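You operate a simulated robot arm through the tools that you are given. There is no shell and no other tool.

You are at the controls of a simulated two-armed robot. One attempt, no reset.

Task
Gauge the pouch on the small sliding tray and sort it.
Fine: over 26 mm it goes in HELD, else in GOOD; lower the plunger on it, raise it again, and bring that tray back to the middle; the other pouches stay.

Only the result counts: the job must be done as asked and must still hold three seconds after the hand-in. Knocking over, shifting, dropping, spilling or breaking anything else fails it.

Robot
Two 7-joint arms with two-finger parallel grippers on one trunk that stands fixed in place. Base frame: the origin is at the foot of the trunk, x ahead of it, y to its left, z up; the work surface is at about z = 0.8. Units: m, rad, N and s.
The left shoulder is at [0.07, 0.163, 1.12], the right one opposite. With the tool pointing down near the work surface each hand reaches from about 0.4 to 0.88 m from the base axis, measured 20 degrees to its own side. Payload 3.43 kg a hand.
Tool frame (each hand has its own): the origin (TCP) lies between the finger pads and is the grasp point; the fingertips stand 0.034 m ahead of it; z points along the fingers, y is the line along which they close. The gripper opens to 0.128 m. The fingers are 0.024 m wide and 0.012 m thick; the gripper's body (0.048 by 0.13 m) begins 0.096 m behind the TCP.
Orientation is that of the tool frame in the base frame, as a unit quaternion [x, y, z, w]. With the fingers straight down and closing along the base's y, the tool's x points along the base's -x, its y along +y and its z along -z.

Tools
- The arms move only by the tool arm_command. It takes "left_commands", "right_commands" or both (then of equal length, played together; a hand with none holds still); each is a list of rows, each an object of numbers (a shift or turn left out is 0, a gripper value left out holds the last): "tx", "ty", "tz": the shift along the tool's x, y, z in cm; "ax", "ay", "az": the turn, a rotation vector about the tool's x, y, z in rad. In form: [{"tx": .., "ty": .., "tz": .., "ax": .., "ay": .., "az": ..}, ...]. A call has 1 to 20 rows; each row shifts and turns the commanded pose from where the row before left it, along the tool's axes as they then stand. "left_gripper" and "right_gripper" are, for a hand that has rows, the gripper command, from -1 (fully open) to 1 (shut), values between in proportion, set as the call begins (left out, the last holds). Each row takes 0.2 s and may step no farther than 0.05 m and 0.15 rad from the row before; otherwise, or with a gripper value out of range, the whole call is refused. A pose out of reach is approached as far as the arm can. The call stops where the force on the tool passes 90 N (or 10 N more than at its start, if that is more) or the arm is blocked; 0.2 s more then pass. Each finger travels about 0.153 m/s and halts on what it meets, pressing with about 36 N; the grip force reading is that of the motor and also rises with nothing between the fingers. The clock runs only during rows and for 0.2 s after the last one: add rows that do not move to give the fingers time. It gives the time, the measured TCP pose, the force on the tool (base axes), the opening and the grip force at its end, in the units of the frame above (readings bear some noise), with the torque about the TCP (base axes, N m) and any sound that the robot's microphone picked up.
- Cameras (640 x 400 px; columns grow to the right, rows downward): "scene" is now at [0.1177, -0.0649, 1.3622]; the picture's right is [-0.69, -0.72, 0.00], its down [-0.32, 0.31, -0.90] and it looks along [0.65, -0.62, -0.44] (base axes); focal length 281 px, centre (320, 200). "left" rides on the left gripper at [0.076, 0.011, -0.16] in its tool frame; the picture's right is [-0.15, 0.99, 0.00], its down [-0.88, -0.13, -0.46] and it looks along [-0.45, -0.07, 0.89] (tool axes); focal length 234 px, centre (320, 200). "right" rides on the right gripper at [0.076, -0.011, -0.16] in its tool frame; the picture's right is [0.15, 0.99, 0.00], its down [-0.88, 0.13, -0.46] and it looks along [-0.45, 0.07, 0.89] (tool axes); focal length 234 px, centre (320, 200). There is no depth. A picture from a camera that has moved, and an enlarged one, comes with that camera's place and axes in the base frame and with its lens.
- capture(camera): a new picture of that camera. The clock stands still meanwhile.
- raise_lower(by): slides the trunk up (or, below 0, down) by that many m; the arms and the scene camera ride with it, the base frame stays. It gives what a move gives, with no picture.
- pan_tilt(pan, tilt): turns the head with the scene camera to pan (to the left, within 1.501 rad either way) and tilt (down, from -0.506 to 1.204), counted from straight ahead of the robot. It gives what a move gives.
- close_up(camera, box): a new picture of the part [left, top, right, bottom] of that camera's present view, enlarged. The clock stands still meanwhile.
- close_job(): hands the job in; it is judged then, once.

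Nothing tells you positions but the pictures and the camera data. Unless the task says otherwise, let go and move clear before handing in.

The tools are called after "Emit:" as a command line: name --argument value ..., lists and objects as JSON in quotes. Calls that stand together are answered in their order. arm_command: Moves the arms, as the interface text tells. Its arguments: {"type":"object","properties":{"left_commands":{"type":"array"},"left_gripper":{"type":"number"},"right_commands":{"type":"array"},"right_gripper":{"type":"number"}},"required":[]} The other tools are called the same way: raise_lower (by) moves the trunk up or down; pan_tilt (pan, tilt) turns the head that bears the scene camera; capture (camera) takes a picture; close_up (camera, box) takes an enlarged picture of a part of a camera's view; close_job () hands the job in.

At the start:

```text
time: 0.0
left_eef_pos: [0.5802, -0.0657, 1.1385]
left_tcp_rot: [-0.001, 1.0, 0.0, 0.0]
left_force: [0.3, 0.5, 0.3]
left_ft_torque: [-0.02, 0.02, 0.01]
left_width: 0.1279
left_gripper_force: 0.1
right_eef_pos: [0.4069, -0.5953, 1.1846]
right_tcp_rot: [-0.001, 1.0, 0.0, 0.0]
right_force: [0.5, -0.3, 0.0]
right_ft_torque: [0.0, -0.01, 0.01]
right_width: 0.1281
right_gripper_force: 0.1
trunk travel left (down, up): [-0.6, 0.34]
head pan, tilt (commanded): [-0.768, 0.457]
```

scene: 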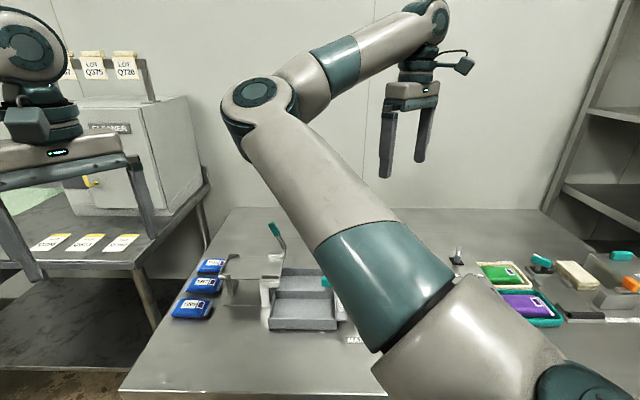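
right: 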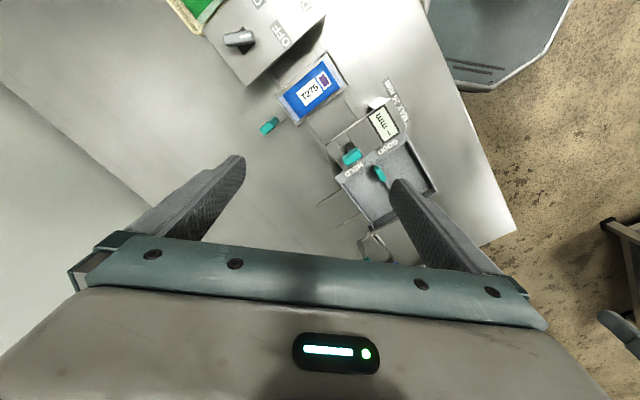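
left: 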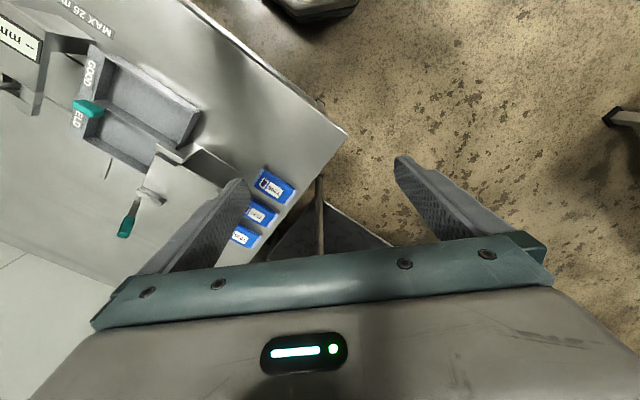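

I see a bench to the right with a gauge fixture (a display reading "– mm", GOOD/HELD bins, teal handles), a blue pouch T275 on a small tray, and other pouches. I'll take closer pictures before moving anything.

Emit:
close_up --camera "right" --box '[160, 0, 480, 270]'

Emit:
close_up --camera "left" --box '[0, 0, 320, 270]'

Emit:
close_up --camera "scene" --box '[140, 200, 380, 360]'

Emit:
close_up --camera "scene" --box '[430, 220, 640, 350]'

```text
1.48 times, centred on (320, 135) of right
camera zoom: at [0.3309, -0.606, 1.3441], right [-0.15, 0.99, 0.0], down [0.88, 0.13, 0.46], along [0.45, 0.07, -0.89], focal length 347 px, centre (320, 296)
```

zoom: 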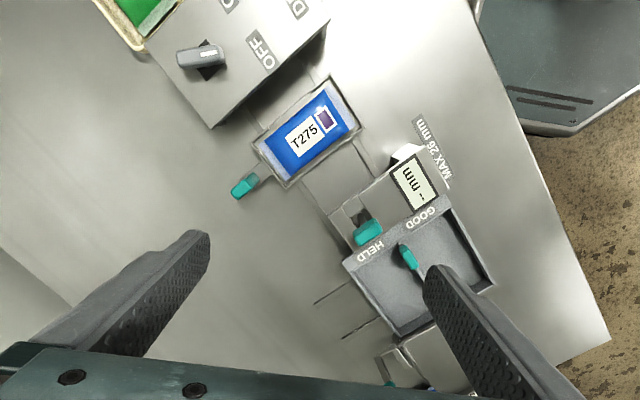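

```text
1.48 times, centred on (160, 135) of left
camera zoom: at [0.5041, -0.0537, 1.2968], right [0.15, 0.99, 0.0], down [0.88, -0.13, 0.46], along [0.45, -0.07, -0.89], focal length 347 px, centre (557, 296)
```

zoom: 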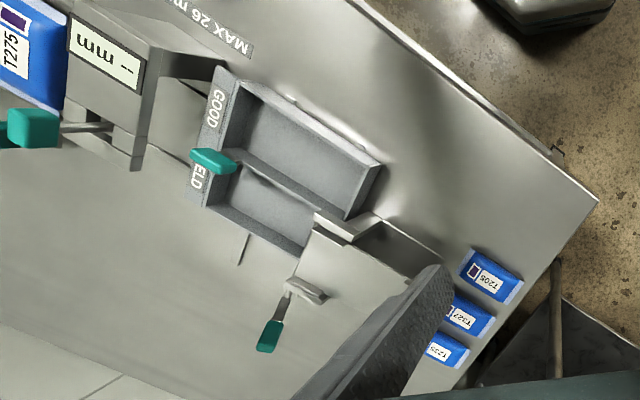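

```text
2.50 times, centred on (260, 280) of scene
camera zoom: at [0.1177, -0.0649, 1.3622], right [-0.69, -0.72, 0.0], down [-0.32, 0.31, -0.9], along [0.65, -0.62, -0.44], focal length 702 px, centre (470, 0)
```

zoom: 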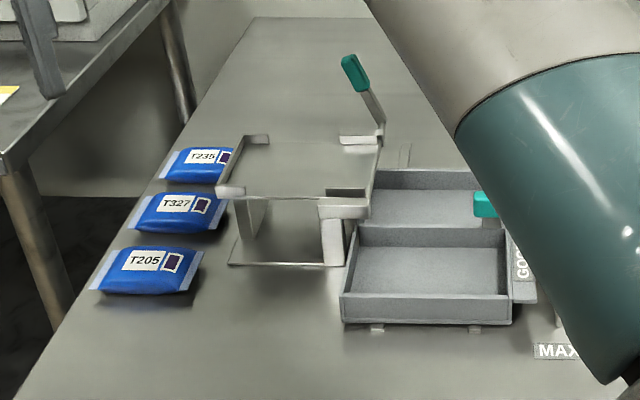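

```text
3.05 times, centred on (535, 285) of scene
camera zoom: at [0.1177, -0.0649, 1.3622], right [-0.69, -0.72, 0.0], down [-0.32, 0.31, -0.9], along [0.65, -0.62, -0.44], focal length 856 px, centre (-335, -59)
```

zoom: 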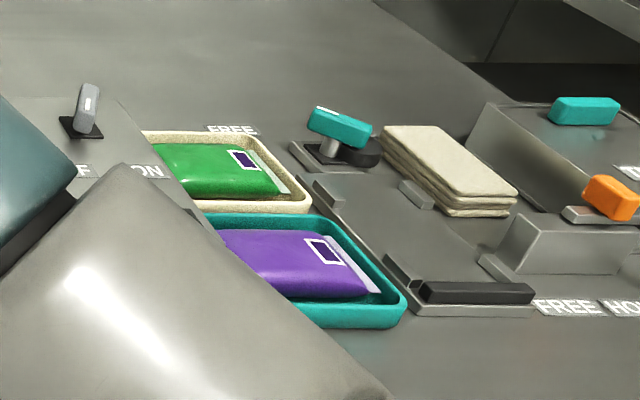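

The pouch T275 sits around (0.35, -0.61), the gauge near (0.37, -0.49) and the bins near (0.5, -0.4), on a bench rotated about 45°. I'll raise the right hand for a wider view, since the arm blocks the scene camera.

Emit:
arm_command --right_commands '[{"tz": -4}, {"tz": -4}, {"tz": -4}, {"tx": 4}, {"tx": 4}, {}]'

Emit:
capture --camera "right"

Emit:
capture --camera "scene"

```text
time: 1.4
left_eef_pos: [0.581, -0.0653, 1.1376]
left_tcp_rot: [-0.001, 1.0, 0.0, 0.0]
left_force: [-0.1, -0.2, 0.2]
left_ft_torque: [0.01, 0.0, 0.02]
left_width: 0.1277
left_gripper_force: 0.1
right_eef_pos: [0.3281, -0.5941, 1.3059]
right_tcp_rot: [-0.001, 1.0, 0.0, -0.001]
right_force: [0.2, -0.1, 0.4]
right_ft_torque: [0.0, 0.03, 0.01]
right_width: 0.1281
right_gripper_force: 0.1
trunk travel left (down, up): [-0.6, 0.34]
head pan, tilt (commanded): [-0.768, 0.457]
```

```text
taken
camera right: at [0.2522, -0.6044, 1.4662], right [-0.15, 0.99, 0.0], down [0.88, 0.13, 0.45], along [0.45, 0.07, -0.89], focal length 234 px, centre (320, 200)
```

right: 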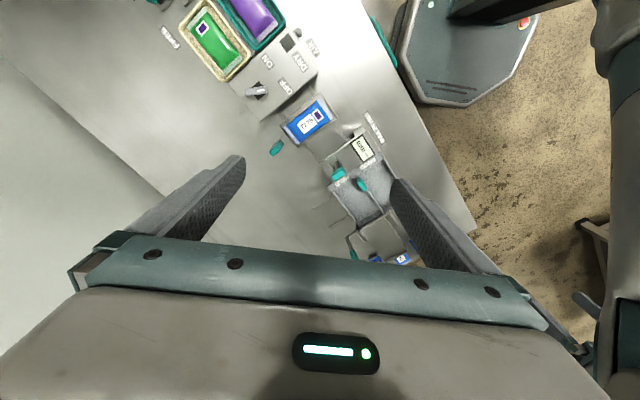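

```text
taken
camera scene: at [0.1183, -0.0645, 1.3622], right [-0.69, -0.72, 0.0], down [-0.32, 0.31, -0.9], along [0.65, -0.62, -0.44], focal length 281 px, centre (320, 200)
```

scene: 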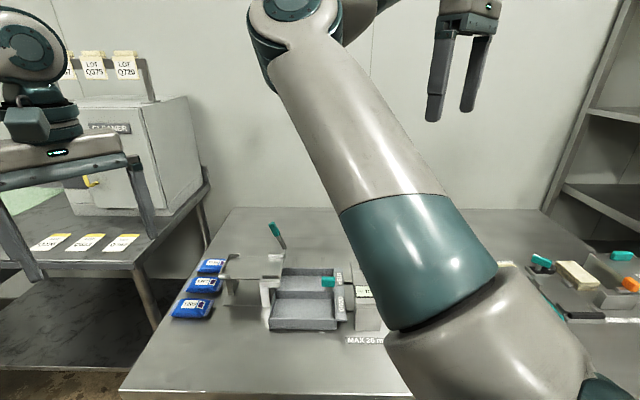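

The bench runs at about 44° to base x, matching the head pan. I'll turn the right hand square to the bench and place it above the gauge to look down.

Emit:
arm_command --right_commands '[{"tx": -2.5, "ty": 4}, {"tx": -2.5, "ty": 4, "az": 0.128}, {"az": 0.128}, {"az": 0.128}, {"az": 0.128}, {"az": 0.128}, {"az": 0.128}, {}]'

Emit:
capture --camera "right"

Emit:
capture --camera "scene"

```text
time: 3.2
left_eef_pos: [0.5801, -0.0655, 1.1371]
left_tcp_rot: [-0.001, 1.0, 0.0, 0.0]
left_force: [0.2, 0.5, 0.1]
left_ft_torque: [0.0, -0.01, 0.01]
left_width: 0.1281
left_gripper_force: 0.1
right_eef_pos: [0.3769, -0.5151, 1.304]
right_tcp_rot: [0.375, 0.927, 0.0, -0.001]
right_force: [-0.6, 0.4, 0.3]
right_ft_torque: [-0.02, 0.01, -0.01]
right_width: 0.1278
right_gripper_force: 0.1
trunk travel left (down, up): [-0.6, 0.34]
head pan, tilt (commanded): [-0.768, 0.457]
```

```text
taken
camera right: at [0.3144, -0.4697, 1.4642], right [0.58, 0.81, 0.0], down [0.72, -0.52, 0.46], along [0.37, -0.27, -0.89], focal length 234 px, centre (320, 200)
```

right: 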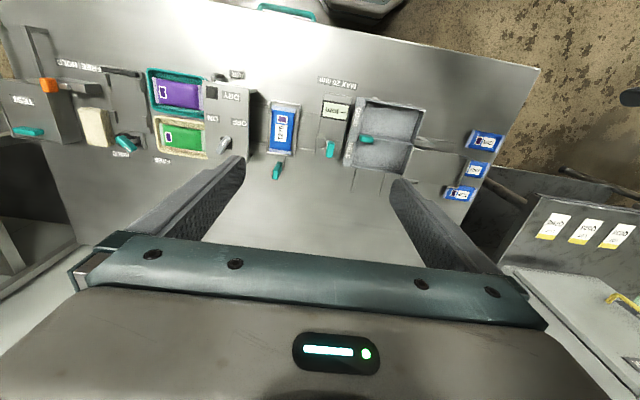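

```text
taken
camera scene: at [0.1176, -0.065, 1.3622], right [-0.69, -0.72, 0.0], down [-0.32, 0.31, -0.9], along [0.65, -0.62, -0.44], focal length 281 px, centre (320, 200)
```

scene: 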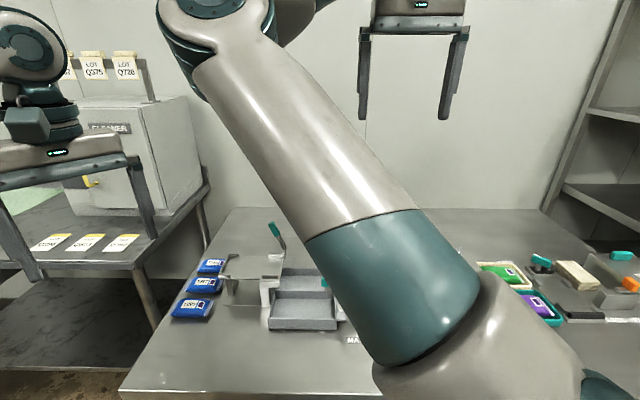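

The bench is now square in the right hand's view. I'll enlarge the parts of it.

Emit:
close_up --camera "right" --box '[230, 60, 430, 200]'

Emit:
close_up --camera "right" --box '[380, 90, 520, 220]'

Emit:
close_up --camera "right" --box '[0, 50, 250, 180]'

```text
2.86 times, centred on (330, 130) of right
camera zoom: at [0.3144, -0.4697, 1.4642], right [0.58, 0.81, 0.0], down [0.72, -0.52, 0.46], along [0.37, -0.27, -0.89], focal length 669 px, centre (291, 400)
```

zoom: 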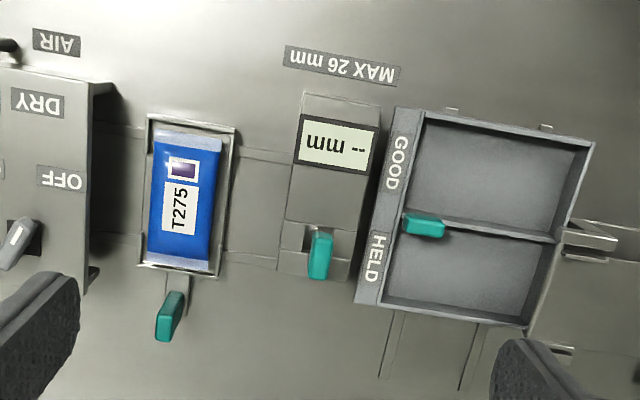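

```text
3.08 times, centred on (450, 155) of right
camera zoom: at [0.3144, -0.4697, 1.4642], right [0.58, 0.81, 0.0], down [0.72, -0.52, 0.46], along [0.37, -0.27, -0.89], focal length 720 px, centre (-80, 338)
```

zoom: 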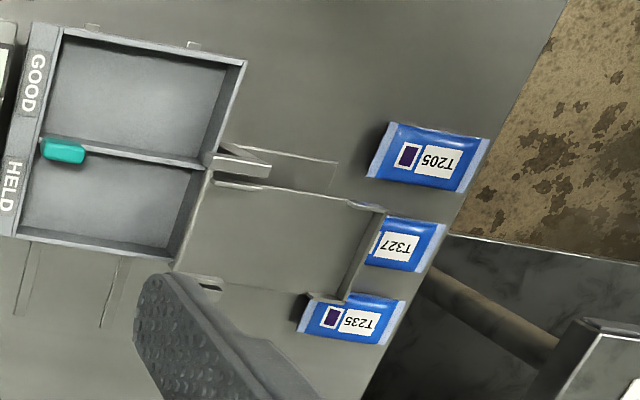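

```text
2.56 times, centred on (125, 115) of right
camera zoom: at [0.3144, -0.4697, 1.4642], right [0.58, 0.81, 0.0], down [0.72, -0.52, 0.46], along [0.37, -0.27, -0.89], focal length 600 px, centre (819, 418)
```

zoom: 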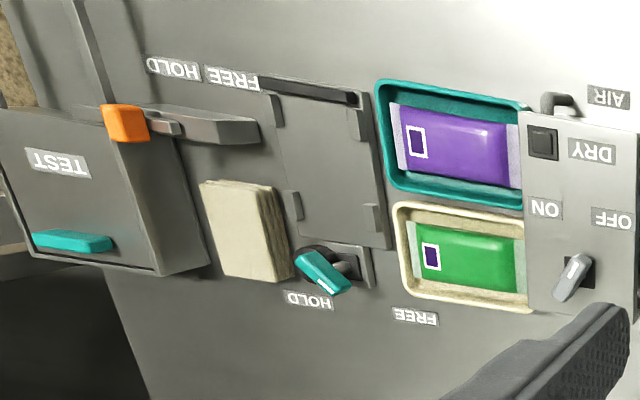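

The tray holding T275 sits on rails between a dryer box (bench right) and the gauge bridge (bench left), with the bins beyond. I'll swing the right arm out to the bench's right so the scene camera can see the gauge from the front.

Emit:
arm_command --right_commands '[{"ty": -4.5}, {"ty": -4.5}, {"ty": -4.5}, {"ty": -4.5}, {"ty": -4.5}, {"ty": -4.5}, {"ty": -4.5}, {"ty": -4.5}, {"ty": -4}, {}]'

Emit:
capture --camera "scene"

Emit:
capture --camera "right"

```text
time: 5.4
left_eef_pos: [0.5814, -0.0653, 1.1366]
left_tcp_rot: [-0.001, 1.0, 0.0, -0.001]
left_force: [-0.5, 0.3, -1.0]
left_ft_torque: [0.0, 0.02, 0.01]
left_width: 0.1281
left_gripper_force: 0.1
right_eef_pos: [0.1032, -0.8056, 1.304]
right_tcp_rot: [0.374, 0.927, 0.0, 0.0]
right_force: [0.3, -0.1, 0.7]
right_ft_torque: [-0.03, 0.05, -0.01]
right_width: 0.1281
right_gripper_force: 0.1
trunk travel left (down, up): [-0.6, 0.34]
head pan, tilt (commanded): [-0.768, 0.457]
```

```text
taken
camera scene: at [0.1188, -0.064, 1.3621], right [-0.69, -0.72, 0.0], down [-0.32, 0.31, -0.9], along [0.65, -0.62, -0.44], focal length 281 px, centre (320, 200)
```

scene: 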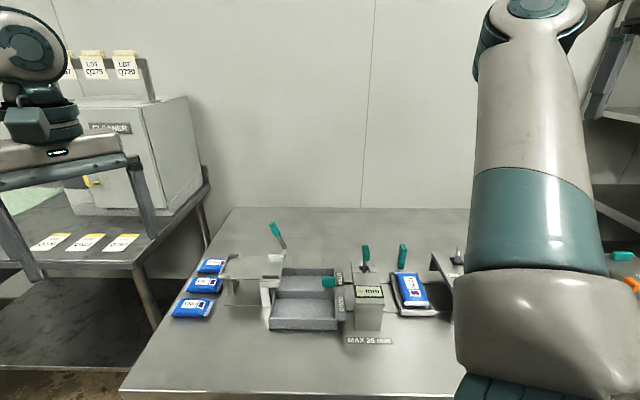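

```text
taken
camera right: at [0.0392, -0.7604, 1.4644], right [0.58, 0.81, 0.0], down [0.73, -0.52, 0.46], along [0.37, -0.27, -0.89], focal length 234 px, centre (320, 200)
```

right: 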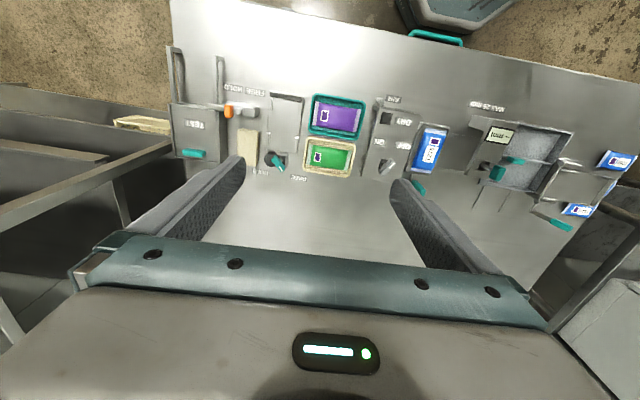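

Now the scene camera sees the gauge head on. I'll enlarge it.

Emit:
close_up --camera "scene" --box '[310, 230, 470, 350]'

Emit:
close_up --camera "scene" --box '[160, 210, 360, 350]'

Emit:
close_up --camera "right" --box '[370, 70, 640, 250]'

```text
3.33 times, centred on (390, 290) of scene
camera zoom: at [0.1188, -0.064, 1.3621], right [-0.69, -0.72, 0.0], down [-0.32, 0.31, -0.9], along [0.65, -0.62, -0.44], focal length 936 px, centre (87, -100)
```

zoom: 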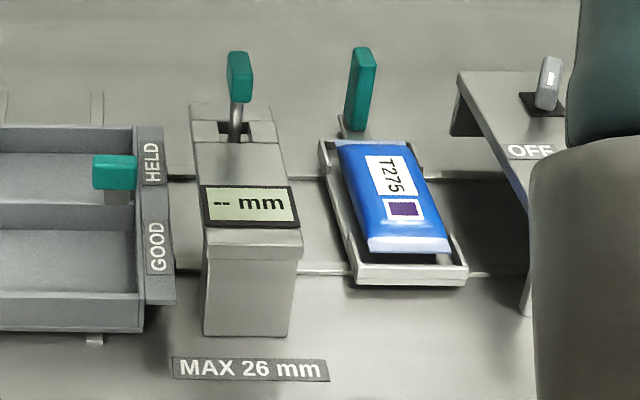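

```text
2.86 times, centred on (260, 280) of scene
camera zoom: at [0.1188, -0.064, 1.3621], right [-0.69, -0.72, 0.0], down [-0.32, 0.31, -0.9], along [0.65, -0.62, -0.44], focal length 802 px, centre (491, -29)
```

zoom: 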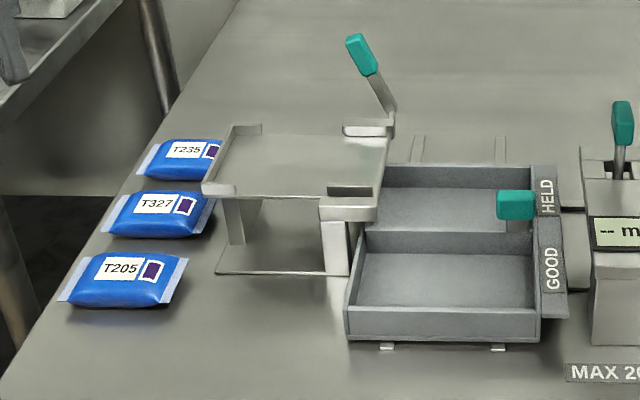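

```text
2.22 times, centred on (505, 160) of right
camera zoom: at [0.0392, -0.7604, 1.4644], right [0.58, 0.81, 0.0], down [0.73, -0.52, 0.46], along [0.37, -0.27, -0.89], focal length 520 px, centre (-91, 289)
```

zoom: 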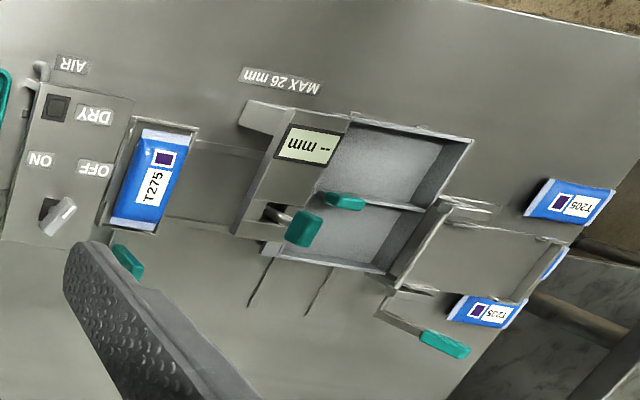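

The gauge is a bridge at bench-left of the tray, with a vertical teal knob as the plunger and the display facing the robot; the tray has an upright teal handle on its far end. I'll bring the right hand above the tray for a closer look at its rim and the pouch.

Emit:
arm_command --right_commands '[{"ty": 4.4}, {"ty": 4.4}, {"ty": 4.4}, {"ty": 4.4}, {"ty": 4.4}, {"ty": 4.4}, {"ty": 4.35}, {"tz": 4.5}, {"tz": 4.5}, {"tz": 4.5}, {"tz": 4.5}, {}]'

Emit:
capture --camera "right"

Emit:
close_up --camera "right" --box '[230, 40, 430, 180]'

Emit:
close_up --camera "left" --box '[0, 0, 160, 120]'

```text
time: 8.0
left_eef_pos: [0.5786, -0.0638, 1.1381]
left_tcp_rot: [-0.001, 1.0, 0.0, 0.001]
left_force: [-0.1, 0.5, -0.6]
left_ft_torque: [-0.04, -0.05, 0.0]
left_width: 0.128
left_gripper_force: 0.1
right_eef_pos: [0.3157, -0.5811, 1.1214]
right_tcp_rot: [0.374, 0.927, 0.0, 0.001]
right_force: [0.1, -0.1, 1.1]
right_ft_torque: [0.0, 0.0, 0.01]
right_width: 0.1277
right_gripper_force: 0.2
trunk travel left (down, up): [-0.6, 0.34]
head pan, tilt (commanded): [-0.768, 0.457]
```

```text
taken
camera right: at [0.2521, -0.5347, 1.2816], right [0.58, 0.81, 0.0], down [0.72, -0.52, 0.46], along [0.37, -0.27, -0.89], focal length 234 px, centre (320, 200)
```

right: 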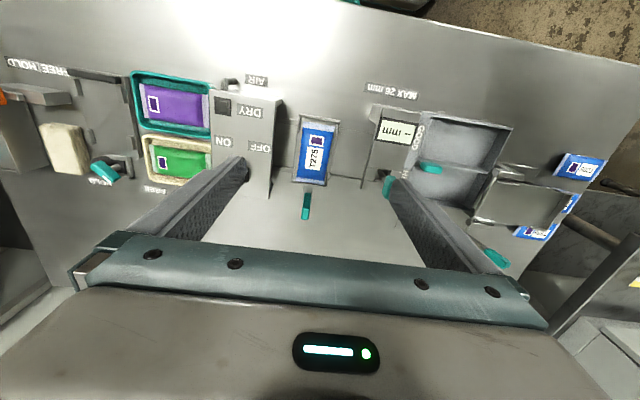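

```text
2.86 times, centred on (330, 110) of right
camera zoom: at [0.2521, -0.5347, 1.2816], right [0.58, 0.81, 0.0], down [0.72, -0.52, 0.46], along [0.37, -0.27, -0.89], focal length 669 px, centre (291, 457)
```

zoom: 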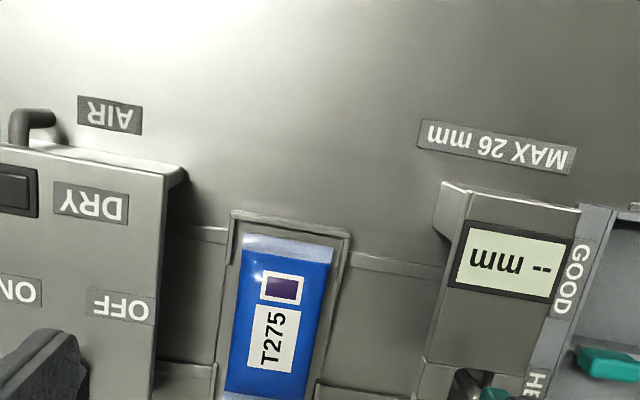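

```text
3.33 times, centred on (80, 60) of left
camera zoom: at [0.5033, -0.0528, 1.2973], right [0.15, 0.99, 0.0], down [0.88, -0.13, 0.46], along [0.45, -0.07, -0.89], focal length 781 px, centre (1120, 667)
```

zoom: 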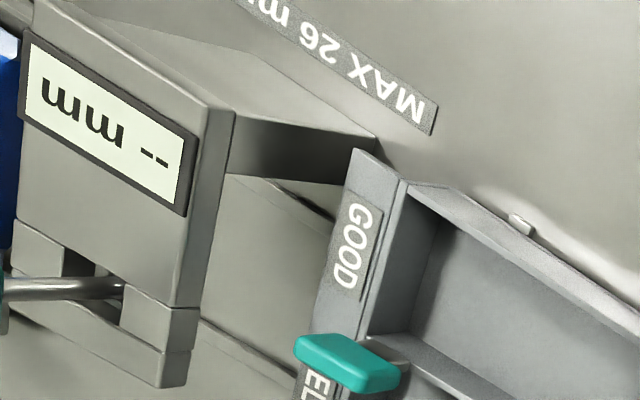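

The gauge is a cantilever from a post at its robot side, with the rails passing beneath it. I'll turn the left hand so its camera looks at the gauge's left side, to see the plunger below the arm.

Emit:
arm_command --left_commands '[{"az": 0.14}, {"az": 0.14}, {"az": 0.14}, {"az": 0.14}, {"az": 0.14}, {"az": 0.14}, {"az": 0.14}, {"az": 0.14}, {"az": 0.14}, {"az": 0.14}, {"az": 0.14}, {}]'

Emit:
capture --camera "left"

```text
time: 10.6
left_eef_pos: [0.4956, -0.0648, 1.1181]
left_tcp_rot: [0.694, 0.72, 0.0, 0.001]
left_force: [0.7, -0.2, -0.1]
left_ft_torque: [0.02, 0.03, 0.02]
left_width: 0.1279
left_gripper_force: 0.1
left hand out of reach, approached as far as the arm can: row 9, 10, 11
right_eef_pos: [0.3171, -0.5805, 1.1215]
right_tcp_rot: [0.374, 0.928, 0.0, 0.0]
right_force: [0.1, -0.1, -0.6]
right_ft_torque: [0.02, 0.02, 0.02]
right_width: 0.1277
right_gripper_force: 0.0
trunk travel left (down, up): [-0.6, 0.34]
head pan, tilt (commanded): [-0.768, 0.457]
```

```text
taken
camera left: at [0.503, 0.0118, 1.2776], right [0.99, -0.11, 0.0], down [-0.1, -0.88, 0.46], along [-0.05, -0.45, -0.89], focal length 234 px, centre (320, 200)
```

left: 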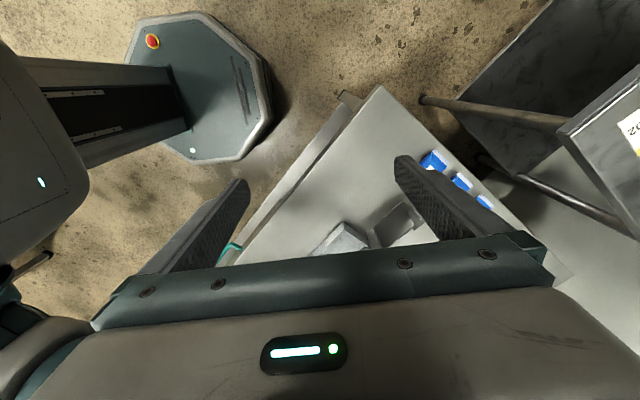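

The left hand can't easily see it from there, so I'll turn it back. I'll bring the right hand to the tray's right side, pitched, to look under the gauge over the dryer.

Emit:
arm_command --left_commands '[{"az": -0.14}, {"az": -0.14}, {"az": -0.14}, {"az": -0.14}, {"az": -0.14}, {"az": -0.14}, {"az": -0.14}, {"az": -0.14}, {"az": -0.14}, {"az": -0.14}, {"az": -0.14}, {}, {}, {}]' --right_commands '[{"ty": -4.4}, {"ty": -4.4}, {"ty": -4.4}, {"az": -0.143}, {"az": -0.143}, {"az": -0.143}, {"az": -0.143}, {"az": -0.143}, {"az": -0.143}, {"az": -0.143}, {"az": -0.143}, {"az": -0.143}, {"az": -0.143}, {"az": -0.143}]'

Emit:
capture --camera "right"

```text
time: 13.6
left_eef_pos: [0.4946, -0.0638, 1.1196]
left_tcp_rot: [-0.001, 1.0, 0.001, 0.0]
left_force: [-0.5, 0.0, -0.1]
left_ft_torque: [-0.02, 0.0, 0.0]
left_width: 0.1281
left_gripper_force: 0.0
right_eef_pos: [0.222, -0.678, 1.1248]
right_tcp_rot: [-0.393, 0.919, 0.0, 0.0]
right_force: [-0.6, 0.5, 0.3]
right_ft_torque: [0.03, 0.01, 0.0]
right_width: 0.128
right_gripper_force: 0.1
trunk travel left (down, up): [-0.6, 0.34]
head pan, tilt (commanded): [-0.768, 0.457]
```

```text
taken
camera right: at [0.1771, -0.7397, 1.2841], right [-0.82, 0.58, 0.0], down [0.51, 0.73, 0.46], along [0.26, 0.37, -0.89], focal length 234 px, centre (320, 200)
```

right: 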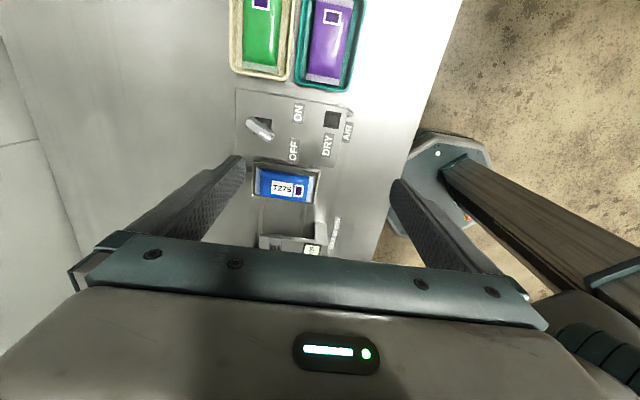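

Yaw worked. Now I'll pitch the right hand so the camera looks across toward the gauge.

Emit:
arm_command --right_commands '[{"ay": -0.14}, {"ay": -0.14}, {"ay": -0.14}, {"ay": -0.14}, {"ay": -0.14}, {"ay": -0.14}, {}]'

Emit:
capture --camera "right"

```text
time: 15.2
left_eef_pos: [0.4947, -0.0643, 1.1192]
left_tcp_rot: [-0.001, 1.0, 0.0, -0.001]
left_force: [1.0, 0.6, 0.3]
left_ft_torque: [-0.02, 0.0, 0.0]
left_width: 0.128
left_gripper_force: 0.0
right_eef_pos: [0.2218, -0.6773, 1.1239]
right_tcp_rot: [-0.358, 0.84, 0.16, 0.375]
right_force: [-0.3, 0.5, -0.5]
right_ft_torque: [0.01, 0.08, -0.04]
right_width: 0.1282
right_gripper_force: 0.1
trunk travel left (down, up): [-0.6, 0.34]
head pan, tilt (commanded): [-0.768, 0.457]
```

```text
taken
camera right: at [0.1124, -0.8062, 1.1749], right [-0.78, 0.61, -0.11], down [0.08, 0.27, 0.96], along [0.62, 0.74, -0.26], focal length 234 px, centre (320, 200)
```

right: 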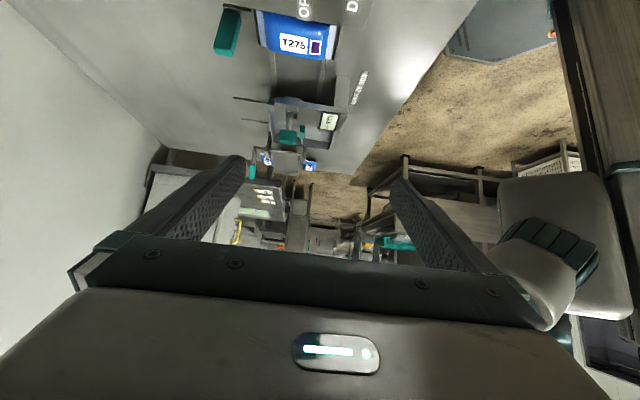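

Emit:
close_up --camera "right" --box '[200, 0, 400, 170]'

Emit:
close_up --camera "right" --box '[230, 80, 350, 170]'

```text
2.35 times, centred on (300, 85) of right
camera zoom: at [0.1124, -0.8062, 1.1749], right [-0.78, 0.61, -0.11], down [0.08, 0.27, 0.96], along [0.62, 0.74, -0.26], focal length 551 px, centre (367, 471)
```

zoom: 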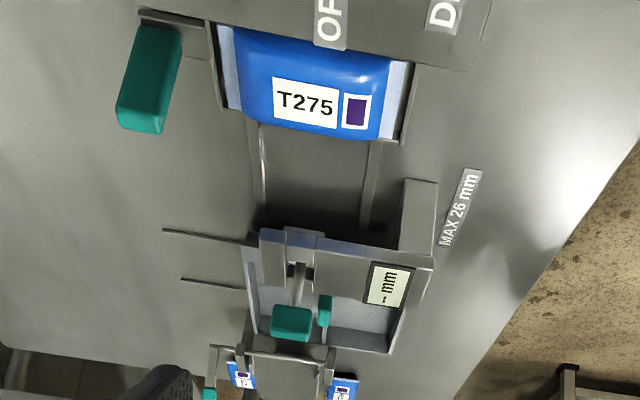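

```text
4.44 times, centred on (290, 125) of right
camera zoom: at [0.1124, -0.8062, 1.1749], right [-0.78, 0.61, -0.11], down [0.08, 0.27, 0.96], along [0.62, 0.74, -0.26], focal length 1041 px, centre (453, 533)
```

zoom: 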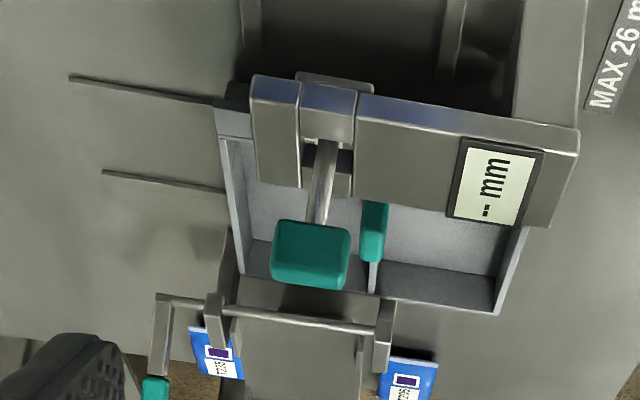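

The plunger is a vertical slider through the arm, with about 3.5 cm of travel, and the tray handle is an upright teal blade about 7 cm tall. I'll straighten the right hand, turn it square to the bench and move above the tray handle.

Emit:
arm_command --right_commands '[{"ay": 0.14}, {"ay": 0.14}, {"ay": 0.14}, {"ay": 0.14}, {"ay": 0.14}, {"ay": 0.14}, {"az": 0.143}, {"az": 0.143}, {"az": 0.143}, {"az": 0.143}, {"az": 0.143}, {"az": 0.143}, {"az": 0.143}, {"az": 0.143}, {"az": 0.143}, {"az": 0.143}, {"az": 0.143}, {}]'

```text
time: 19.0
left_eef_pos: [0.4943, -0.0642, 1.1197]
left_tcp_rot: [-0.001, 1.0, 0.0, 0.0]
left_force: [-0.4, -0.4, 1.2]
left_ft_torque: [0.03, -0.02, 0.0]
left_width: 0.128
left_gripper_force: 0.0
right_eef_pos: [0.2207, -0.6776, 1.125]
right_tcp_rot: [0.375, 0.927, 0.0, -0.001]
right_force: [-0.2, 0.4, 0.2]
right_ft_torque: [0.02, -0.02, -0.01]
right_width: 0.1281
right_gripper_force: 0.0
trunk travel left (down, up): [-0.6, 0.34]
head pan, tilt (commanded): [-0.768, 0.457]
```

The hand is square again at a≈0.63, l≈-0.33 (a = away from robot, l = bench left). Next I move it over the tray handle and look.

Emit:
arm_command --right_commands '[{"tx": -4, "ty": 2.7}, {"tx": -4, "ty": 2.7}, {"tx": -4, "ty": 2.7}, {"tx": -3.7, "ty": 2.7}, {"ty": 2.6}, {}]'

Emit:
capture --camera "right"

Emit:
close_up --camera "right" --box '[220, 40, 420, 200]'

Emit:
capture --camera "scene"

```text
time: 20.4
left_eef_pos: [0.4947, -0.065, 1.1195]
left_tcp_rot: [-0.002, 1.0, 0.0, -0.001]
left_force: [0.0, -0.2, -0.2]
left_ft_torque: [0.01, 0.0, 0.0]
left_width: 0.1279
left_gripper_force: 0.0
right_eef_pos: [0.4279, -0.6898, 1.1231]
right_tcp_rot: [0.374, 0.927, 0.0, 0.0]
right_force: [-0.7, -1.2, -0.4]
right_ft_torque: [0.02, -0.06, -0.01]
right_width: 0.1279
right_gripper_force: 0.1
trunk travel left (down, up): [-0.6, 0.34]
head pan, tilt (commanded): [-0.768, 0.457]
```

```text
taken
camera right: at [0.3653, -0.6453, 1.2831], right [0.58, 0.81, 0.0], down [0.72, -0.52, 0.46], along [0.37, -0.26, -0.89], focal length 234 px, centre (320, 200)
```

right: 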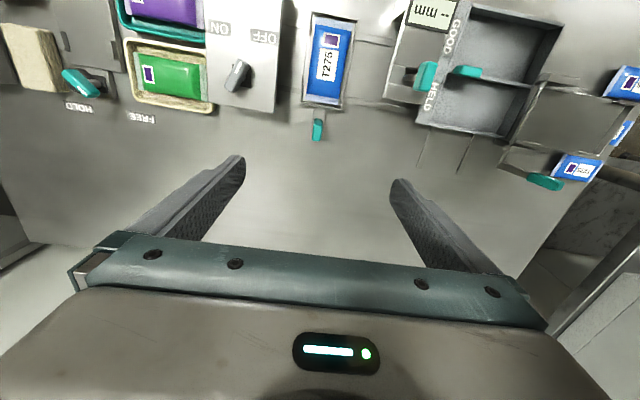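

```text
2.50 times, centred on (320, 120) of right
camera zoom: at [0.3653, -0.6453, 1.2831], right [0.58, 0.81, 0.0], down [0.72, -0.52, 0.46], along [0.37, -0.26, -0.89], focal length 585 px, centre (320, 400)
```

zoom: 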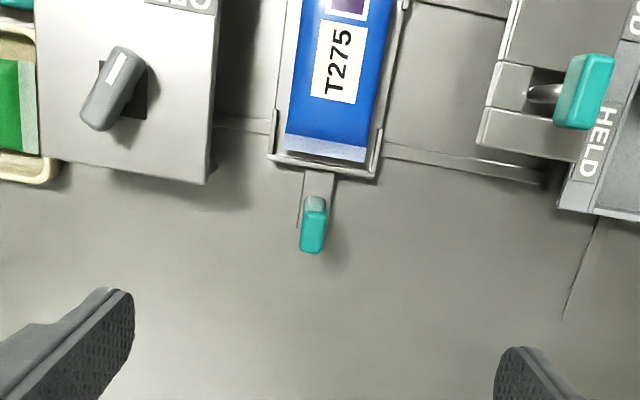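

```text
taken
camera scene: at [0.1175, -0.0658, 1.3622], right [-0.69, -0.72, 0.0], down [-0.32, 0.31, -0.9], along [0.65, -0.62, -0.44], focal length 281 px, centre (320, 200)
```

scene: 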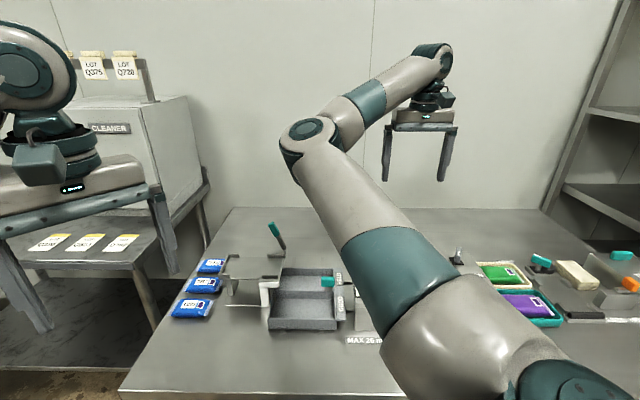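

The handle is centred at about a=0.787, l=-0.202, from z=0.83 to 0.895. I'll part-close the fingers and come down around it.

Emit:
arm_command --right_commands '[{"ty": -0.35, "tz": 4}, {"tz": 4}, {"tz": 4}, {"tz": 4}, {"tz": 4}, {}]' --right_gripper 0.0

Emit:
capture --camera "right"

```text
time: 21.8
left_eef_pos: [0.4951, -0.0633, 1.1186]
left_tcp_rot: [-0.001, 1.0, 0.0, -0.001]
left_force: [0.9, -0.4, -0.2]
left_ft_torque: [-0.02, -0.03, 0.0]
left_width: 0.1277
left_gripper_force: 0.1
right_eef_pos: [0.4267, -0.6921, 0.9233]
right_tcp_rot: [0.374, 0.928, 0.0, 0.0]
right_force: [0.0, 0.7, -0.4]
right_ft_torque: [-0.05, -0.02, -0.03]
right_width: 0.0641
right_gripper_force: 0.1
trunk travel left (down, up): [-0.6, 0.34]
head pan, tilt (commanded): [-0.768, 0.457]
```

```text
taken
camera right: at [0.3635, -0.6466, 1.0837], right [0.58, 0.81, 0.0], down [0.72, -0.52, 0.46], along [0.37, -0.27, -0.89], focal length 234 px, centre (320, 200)
```

right: 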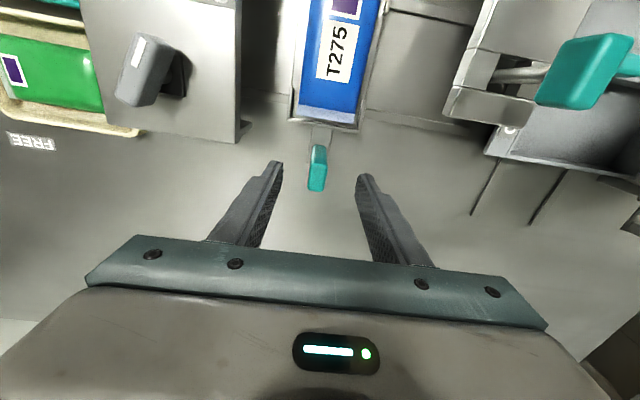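

The handle sits between the fingers. One enlargement of the tray and plunger before closing.

Emit:
close_up --camera "right" --box '[260, 0, 420, 140]'

Emit:
close_up --camera "right" --box '[430, 0, 640, 180]'

```text
2.86 times, centred on (340, 70) of right
camera zoom: at [0.3635, -0.6466, 1.0837], right [0.58, 0.81, 0.0], down [0.72, -0.52, 0.46], along [0.37, -0.27, -0.89], focal length 669 px, centre (263, 571)
```

zoom: 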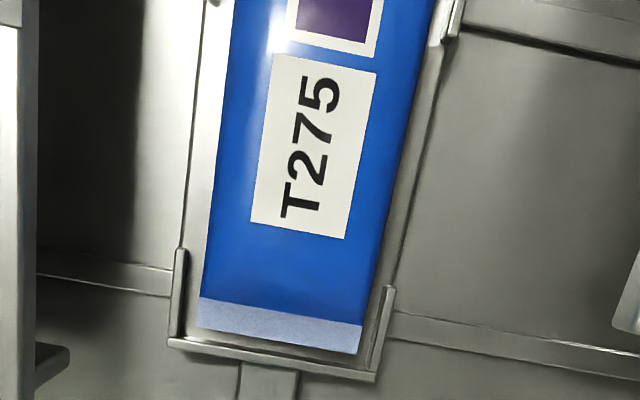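

```text
2.22 times, centred on (535, 90) of right
camera zoom: at [0.3635, -0.6466, 1.0837], right [0.58, 0.81, 0.0], down [0.72, -0.52, 0.46], along [0.37, -0.27, -0.89], focal length 520 px, centre (-158, 444)
```

zoom: 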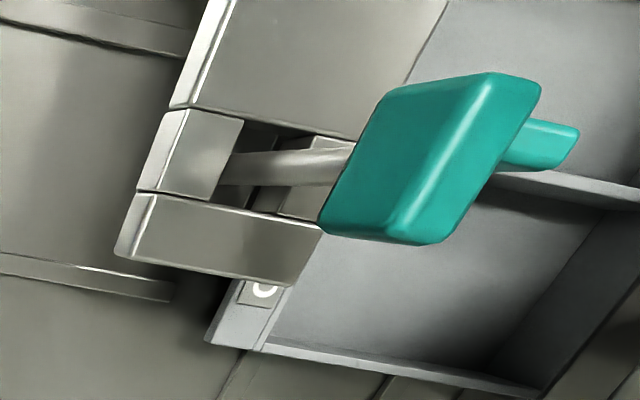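

The tray has raised rims only at its corners, so the sides are open for fingers later. Now I lower to the handle and close on it.

Emit:
arm_command --right_commands '[{"tz": 2.4}, {"tz": 2.4}, {}]'

Emit:
arm_command --right_commands '[{}, {}, {}]' --right_gripper 1.0

Emit:
capture --camera "right"

```text
time: 22.6
left_eef_pos: [0.4938, -0.0654, 1.1184]
left_tcp_rot: [-0.001, 1.0, 0.0, -0.001]
left_force: [-1.1, -0.9, 0.3]
left_ft_torque: [-0.02, -0.03, 0.04]
left_width: 0.1277
left_gripper_force: 0.0
right_eef_pos: [0.425, -0.6931, 0.8768]
right_tcp_rot: [0.373, 0.928, 0.0, 0.0]
right_force: [0.3, -0.4, -0.1]
right_ft_torque: [-0.02, 0.01, 0.01]
right_width: 0.0641
right_gripper_force: 0.0
trunk travel left (down, up): [-0.6, 0.34]
head pan, tilt (commanded): [-0.768, 0.457]
```

```text
time: 23.4
left_eef_pos: [0.4946, -0.0643, 1.1194]
left_tcp_rot: [-0.001, 1.0, 0.0, 0.0]
left_force: [-0.4, 0.9, 0.0]
left_ft_torque: [0.0, 0.03, -0.01]
left_width: 0.128
left_gripper_force: 0.2
right_eef_pos: [0.4252, -0.6937, 0.8768]
right_tcp_rot: [0.374, 0.927, 0.001, 0.0]
right_force: [0.7, -0.4, -1.4]
right_ft_torque: [-0.14, -0.21, -1.24]
right_width: 0.0162
right_gripper_force: 45.4
trunk travel left (down, up): [-0.6, 0.34]
head pan, tilt (commanded): [-0.768, 0.457]
```

```text
taken
camera right: at [0.3624, -0.6477, 1.0362], right [0.58, 0.81, 0.0], down [0.72, -0.52, 0.46], along [0.37, -0.26, -0.89], focal length 234 px, centre (320, 200)
```

right: 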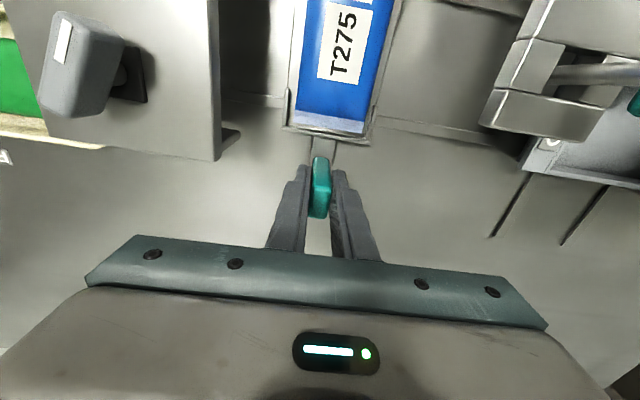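

Handle gripped (16 mm wide). The -1.24 N·m torque about z suggests the bench is turned a couple of degrees more than my hand, so I'll turn slightly to match before sliding.

Emit:
arm_command --right_commands '[{"az": 0.03}, {}]'

```text
time: 24.0
left_eef_pos: [0.4957, -0.0635, 1.1192]
left_tcp_rot: [-0.001, 1.0, 0.0, 0.0]
left_force: [-0.5, -0.3, -0.8]
left_ft_torque: [0.02, -0.02, 0.03]
left_width: 0.1279
left_gripper_force: 0.1
right_eef_pos: [0.4259, -0.6934, 0.8756]
right_tcp_rot: [0.386, 0.923, -0.001, 0.0]
right_force: [0.8, -1.0, 0.1]
right_ft_torque: [0.42, 0.27, 1.29]
right_width: 0.0159
right_gripper_force: 44.9
trunk travel left (down, up): [-0.6, 0.34]
head pan, tilt (commanded): [-0.768, 0.457]
```

Zero torque lies halfway, so the bench yaw is about -0.78 rad. I'll set that and slide the tray left toward the gauge in careful chunks.

Emit:
arm_command --right_commands '[{"az": -0.0145}, {"ty": 1}, {"ty": 1.5}, {"ty": 1.5}, {}]'

Emit:
capture --camera "right"

```text
time: 25.2
left_eef_pos: [0.496, -0.0649, 1.1188]
left_tcp_rot: [-0.001, 1.0, 0.0, 0.001]
left_force: [-0.4, 0.4, -0.1]
left_ft_torque: [0.01, 0.0, 0.03]
left_width: 0.1278
left_gripper_force: 0.1
right_eef_pos: [0.4541, -0.6648, 0.8763]
right_tcp_rot: [0.381, 0.925, 0.0, 0.0]
right_force: [3.0, -2.7, -2.7]
right_ft_torque: [-1.16, -0.93, -0.7]
right_width: 0.0159
right_gripper_force: 45.1
trunk travel left (down, up): [-0.6, 0.34]
head pan, tilt (commanded): [-0.768, 0.457]
```

```text
taken
camera right: at [0.391, -0.6186, 1.0362], right [0.59, 0.81, 0.0], down [0.72, -0.53, 0.46], along [0.37, -0.27, -0.89], focal length 234 px, centre (320, 200)
```

right: 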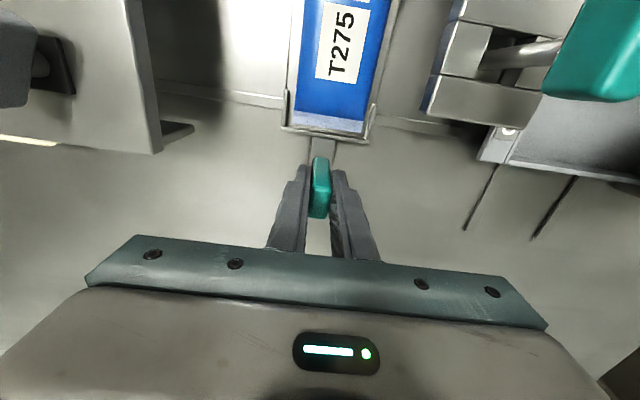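

The tray slides freely with the handle. Continuing toward the gauge.

Emit:
arm_command --right_commands '[{"ty": 1.5}, {"ty": 1.5}, {"ty": 1.5}, {"ty": 1.5}, {"ty": 1}, {}]'

Emit:
capture --camera "right"

Emit:
capture --camera "left"

Emit:
capture --camera "scene"

```text
time: 26.6
left_eef_pos: [0.4948, -0.0659, 1.1187]
left_tcp_rot: [-0.001, 1.0, 0.0, 0.0]
left_force: [0.5, -0.4, -0.5]
left_ft_torque: [-0.02, -0.02, 0.02]
left_width: 0.1279
left_gripper_force: 0.0
right_eef_pos: [0.5043, -0.6152, 0.8761]
right_tcp_rot: [0.381, 0.924, 0.0, 0.0]
right_force: [9.6, -10.1, 5.1]
right_ft_torque: [0.98, 0.84, -0.68]
right_width: 0.0158
right_gripper_force: 44.6
trunk travel left (down, up): [-0.6, 0.34]
head pan, tilt (commanded): [-0.768, 0.457]
```

```text
taken
camera right: at [0.4415, -0.568, 1.0362], right [0.59, 0.81, 0.0], down [0.72, -0.53, 0.46], along [0.37, -0.27, -0.89], focal length 234 px, centre (320, 200)
```

right: 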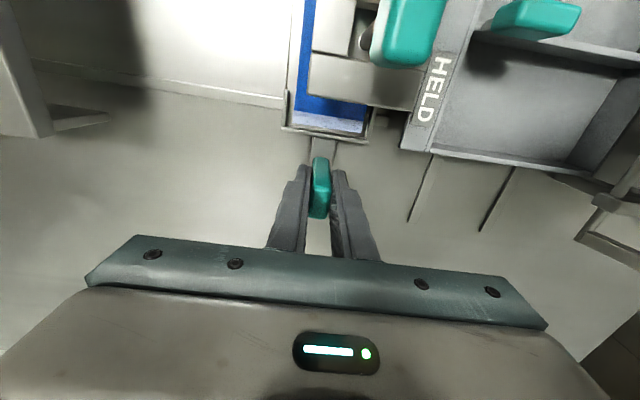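

```text
taken
camera left: at [0.4197, -0.0541, 1.2781], right [0.14, 0.99, 0.0], down [0.88, -0.13, 0.45], along [0.45, -0.07, -0.89], focal length 234 px, centre (320, 200)
```

left: 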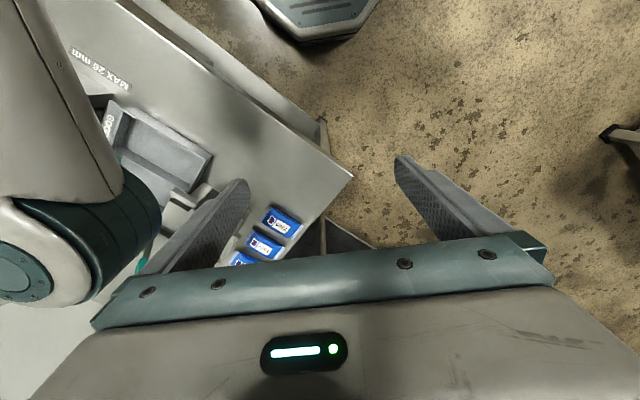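

```text
taken
camera scene: at [0.1187, -0.0658, 1.3622], right [-0.69, -0.72, 0.0], down [-0.32, 0.31, -0.9], along [0.65, -0.62, -0.44], focal length 281 px, centre (320, 200)
```

scene: 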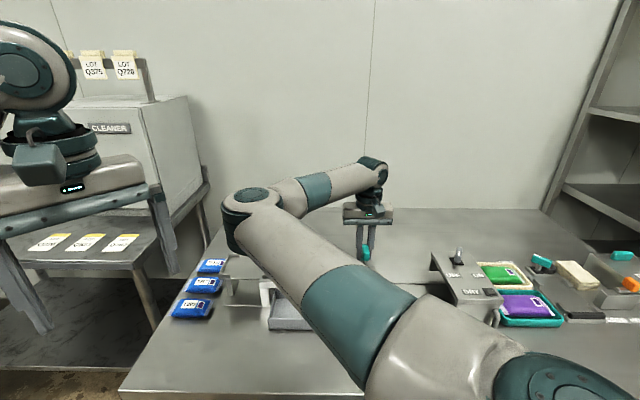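

The tray is mostly under the gauge arm now, with a small sideways load building up. I'll enlarge the view to line the tray up with the plunger.

Emit:
close_up --camera "right" --box '[260, 0, 460, 160]'

```text
2.50 times, centred on (360, 80) of right
camera zoom: at [0.4415, -0.568, 1.0362], right [0.59, 0.81, 0.0], down [0.72, -0.53, 0.46], along [0.37, -0.27, -0.89], focal length 585 px, centre (220, 500)
```

zoom: 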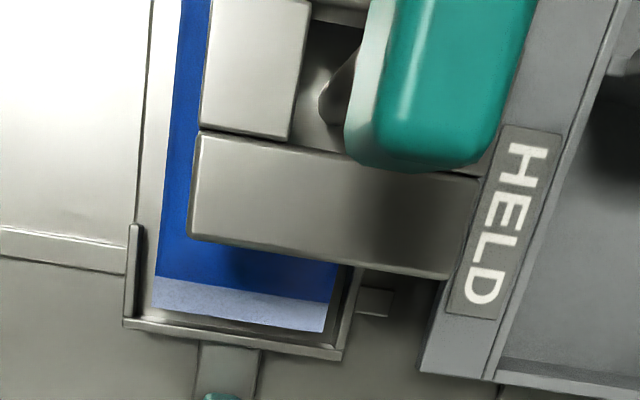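

The arm's centre is at l'≈-0.069 and the tray's at -0.082, so it needs 1.3 cm more. I'll ease the sideways load while moving.

Emit:
arm_command --right_commands '[{"tx": -0.15, "ty": 0.5}, {"ty": 0.4}, {"ty": 0.4}, {}]'

Emit:
close_up --camera "right" --box '[260, 0, 460, 160]'

```text
time: 27.6
left_eef_pos: [0.4945, -0.0646, 1.1188]
left_tcp_rot: [-0.001, 1.0, 0.0, 0.0]
left_force: [0.5, 0.3, 0.8]
left_ft_torque: [-0.02, -0.02, 0.01]
left_width: 0.1279
left_gripper_force: 0.1
right_eef_pos: [0.5141, -0.6047, 0.8759]
right_tcp_rot: [0.381, 0.925, 0.0, 0.0]
right_force: [-0.4, 1.2, 1.2]
right_ft_torque: [-1.1, -1.0, -0.64]
right_width: 0.0161
right_gripper_force: 44.6
trunk travel left (down, up): [-0.6, 0.34]
head pan, tilt (commanded): [-0.768, 0.457]
```

```text
2.50 times, centred on (360, 80) of right
camera zoom: at [0.4509, -0.5587, 1.0363], right [0.59, 0.81, 0.0], down [0.72, -0.53, 0.46], along [0.37, -0.27, -0.89], focal length 585 px, centre (220, 500)
```

zoom: 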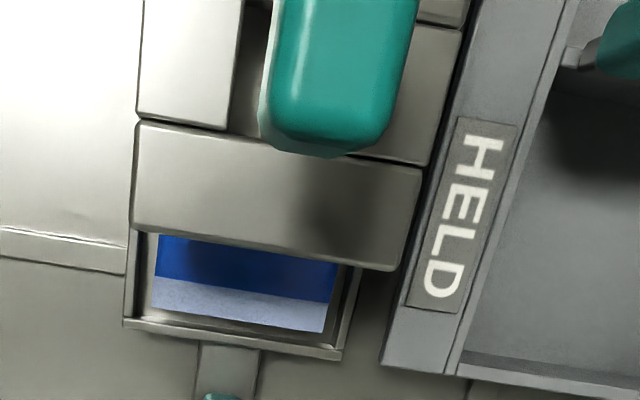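

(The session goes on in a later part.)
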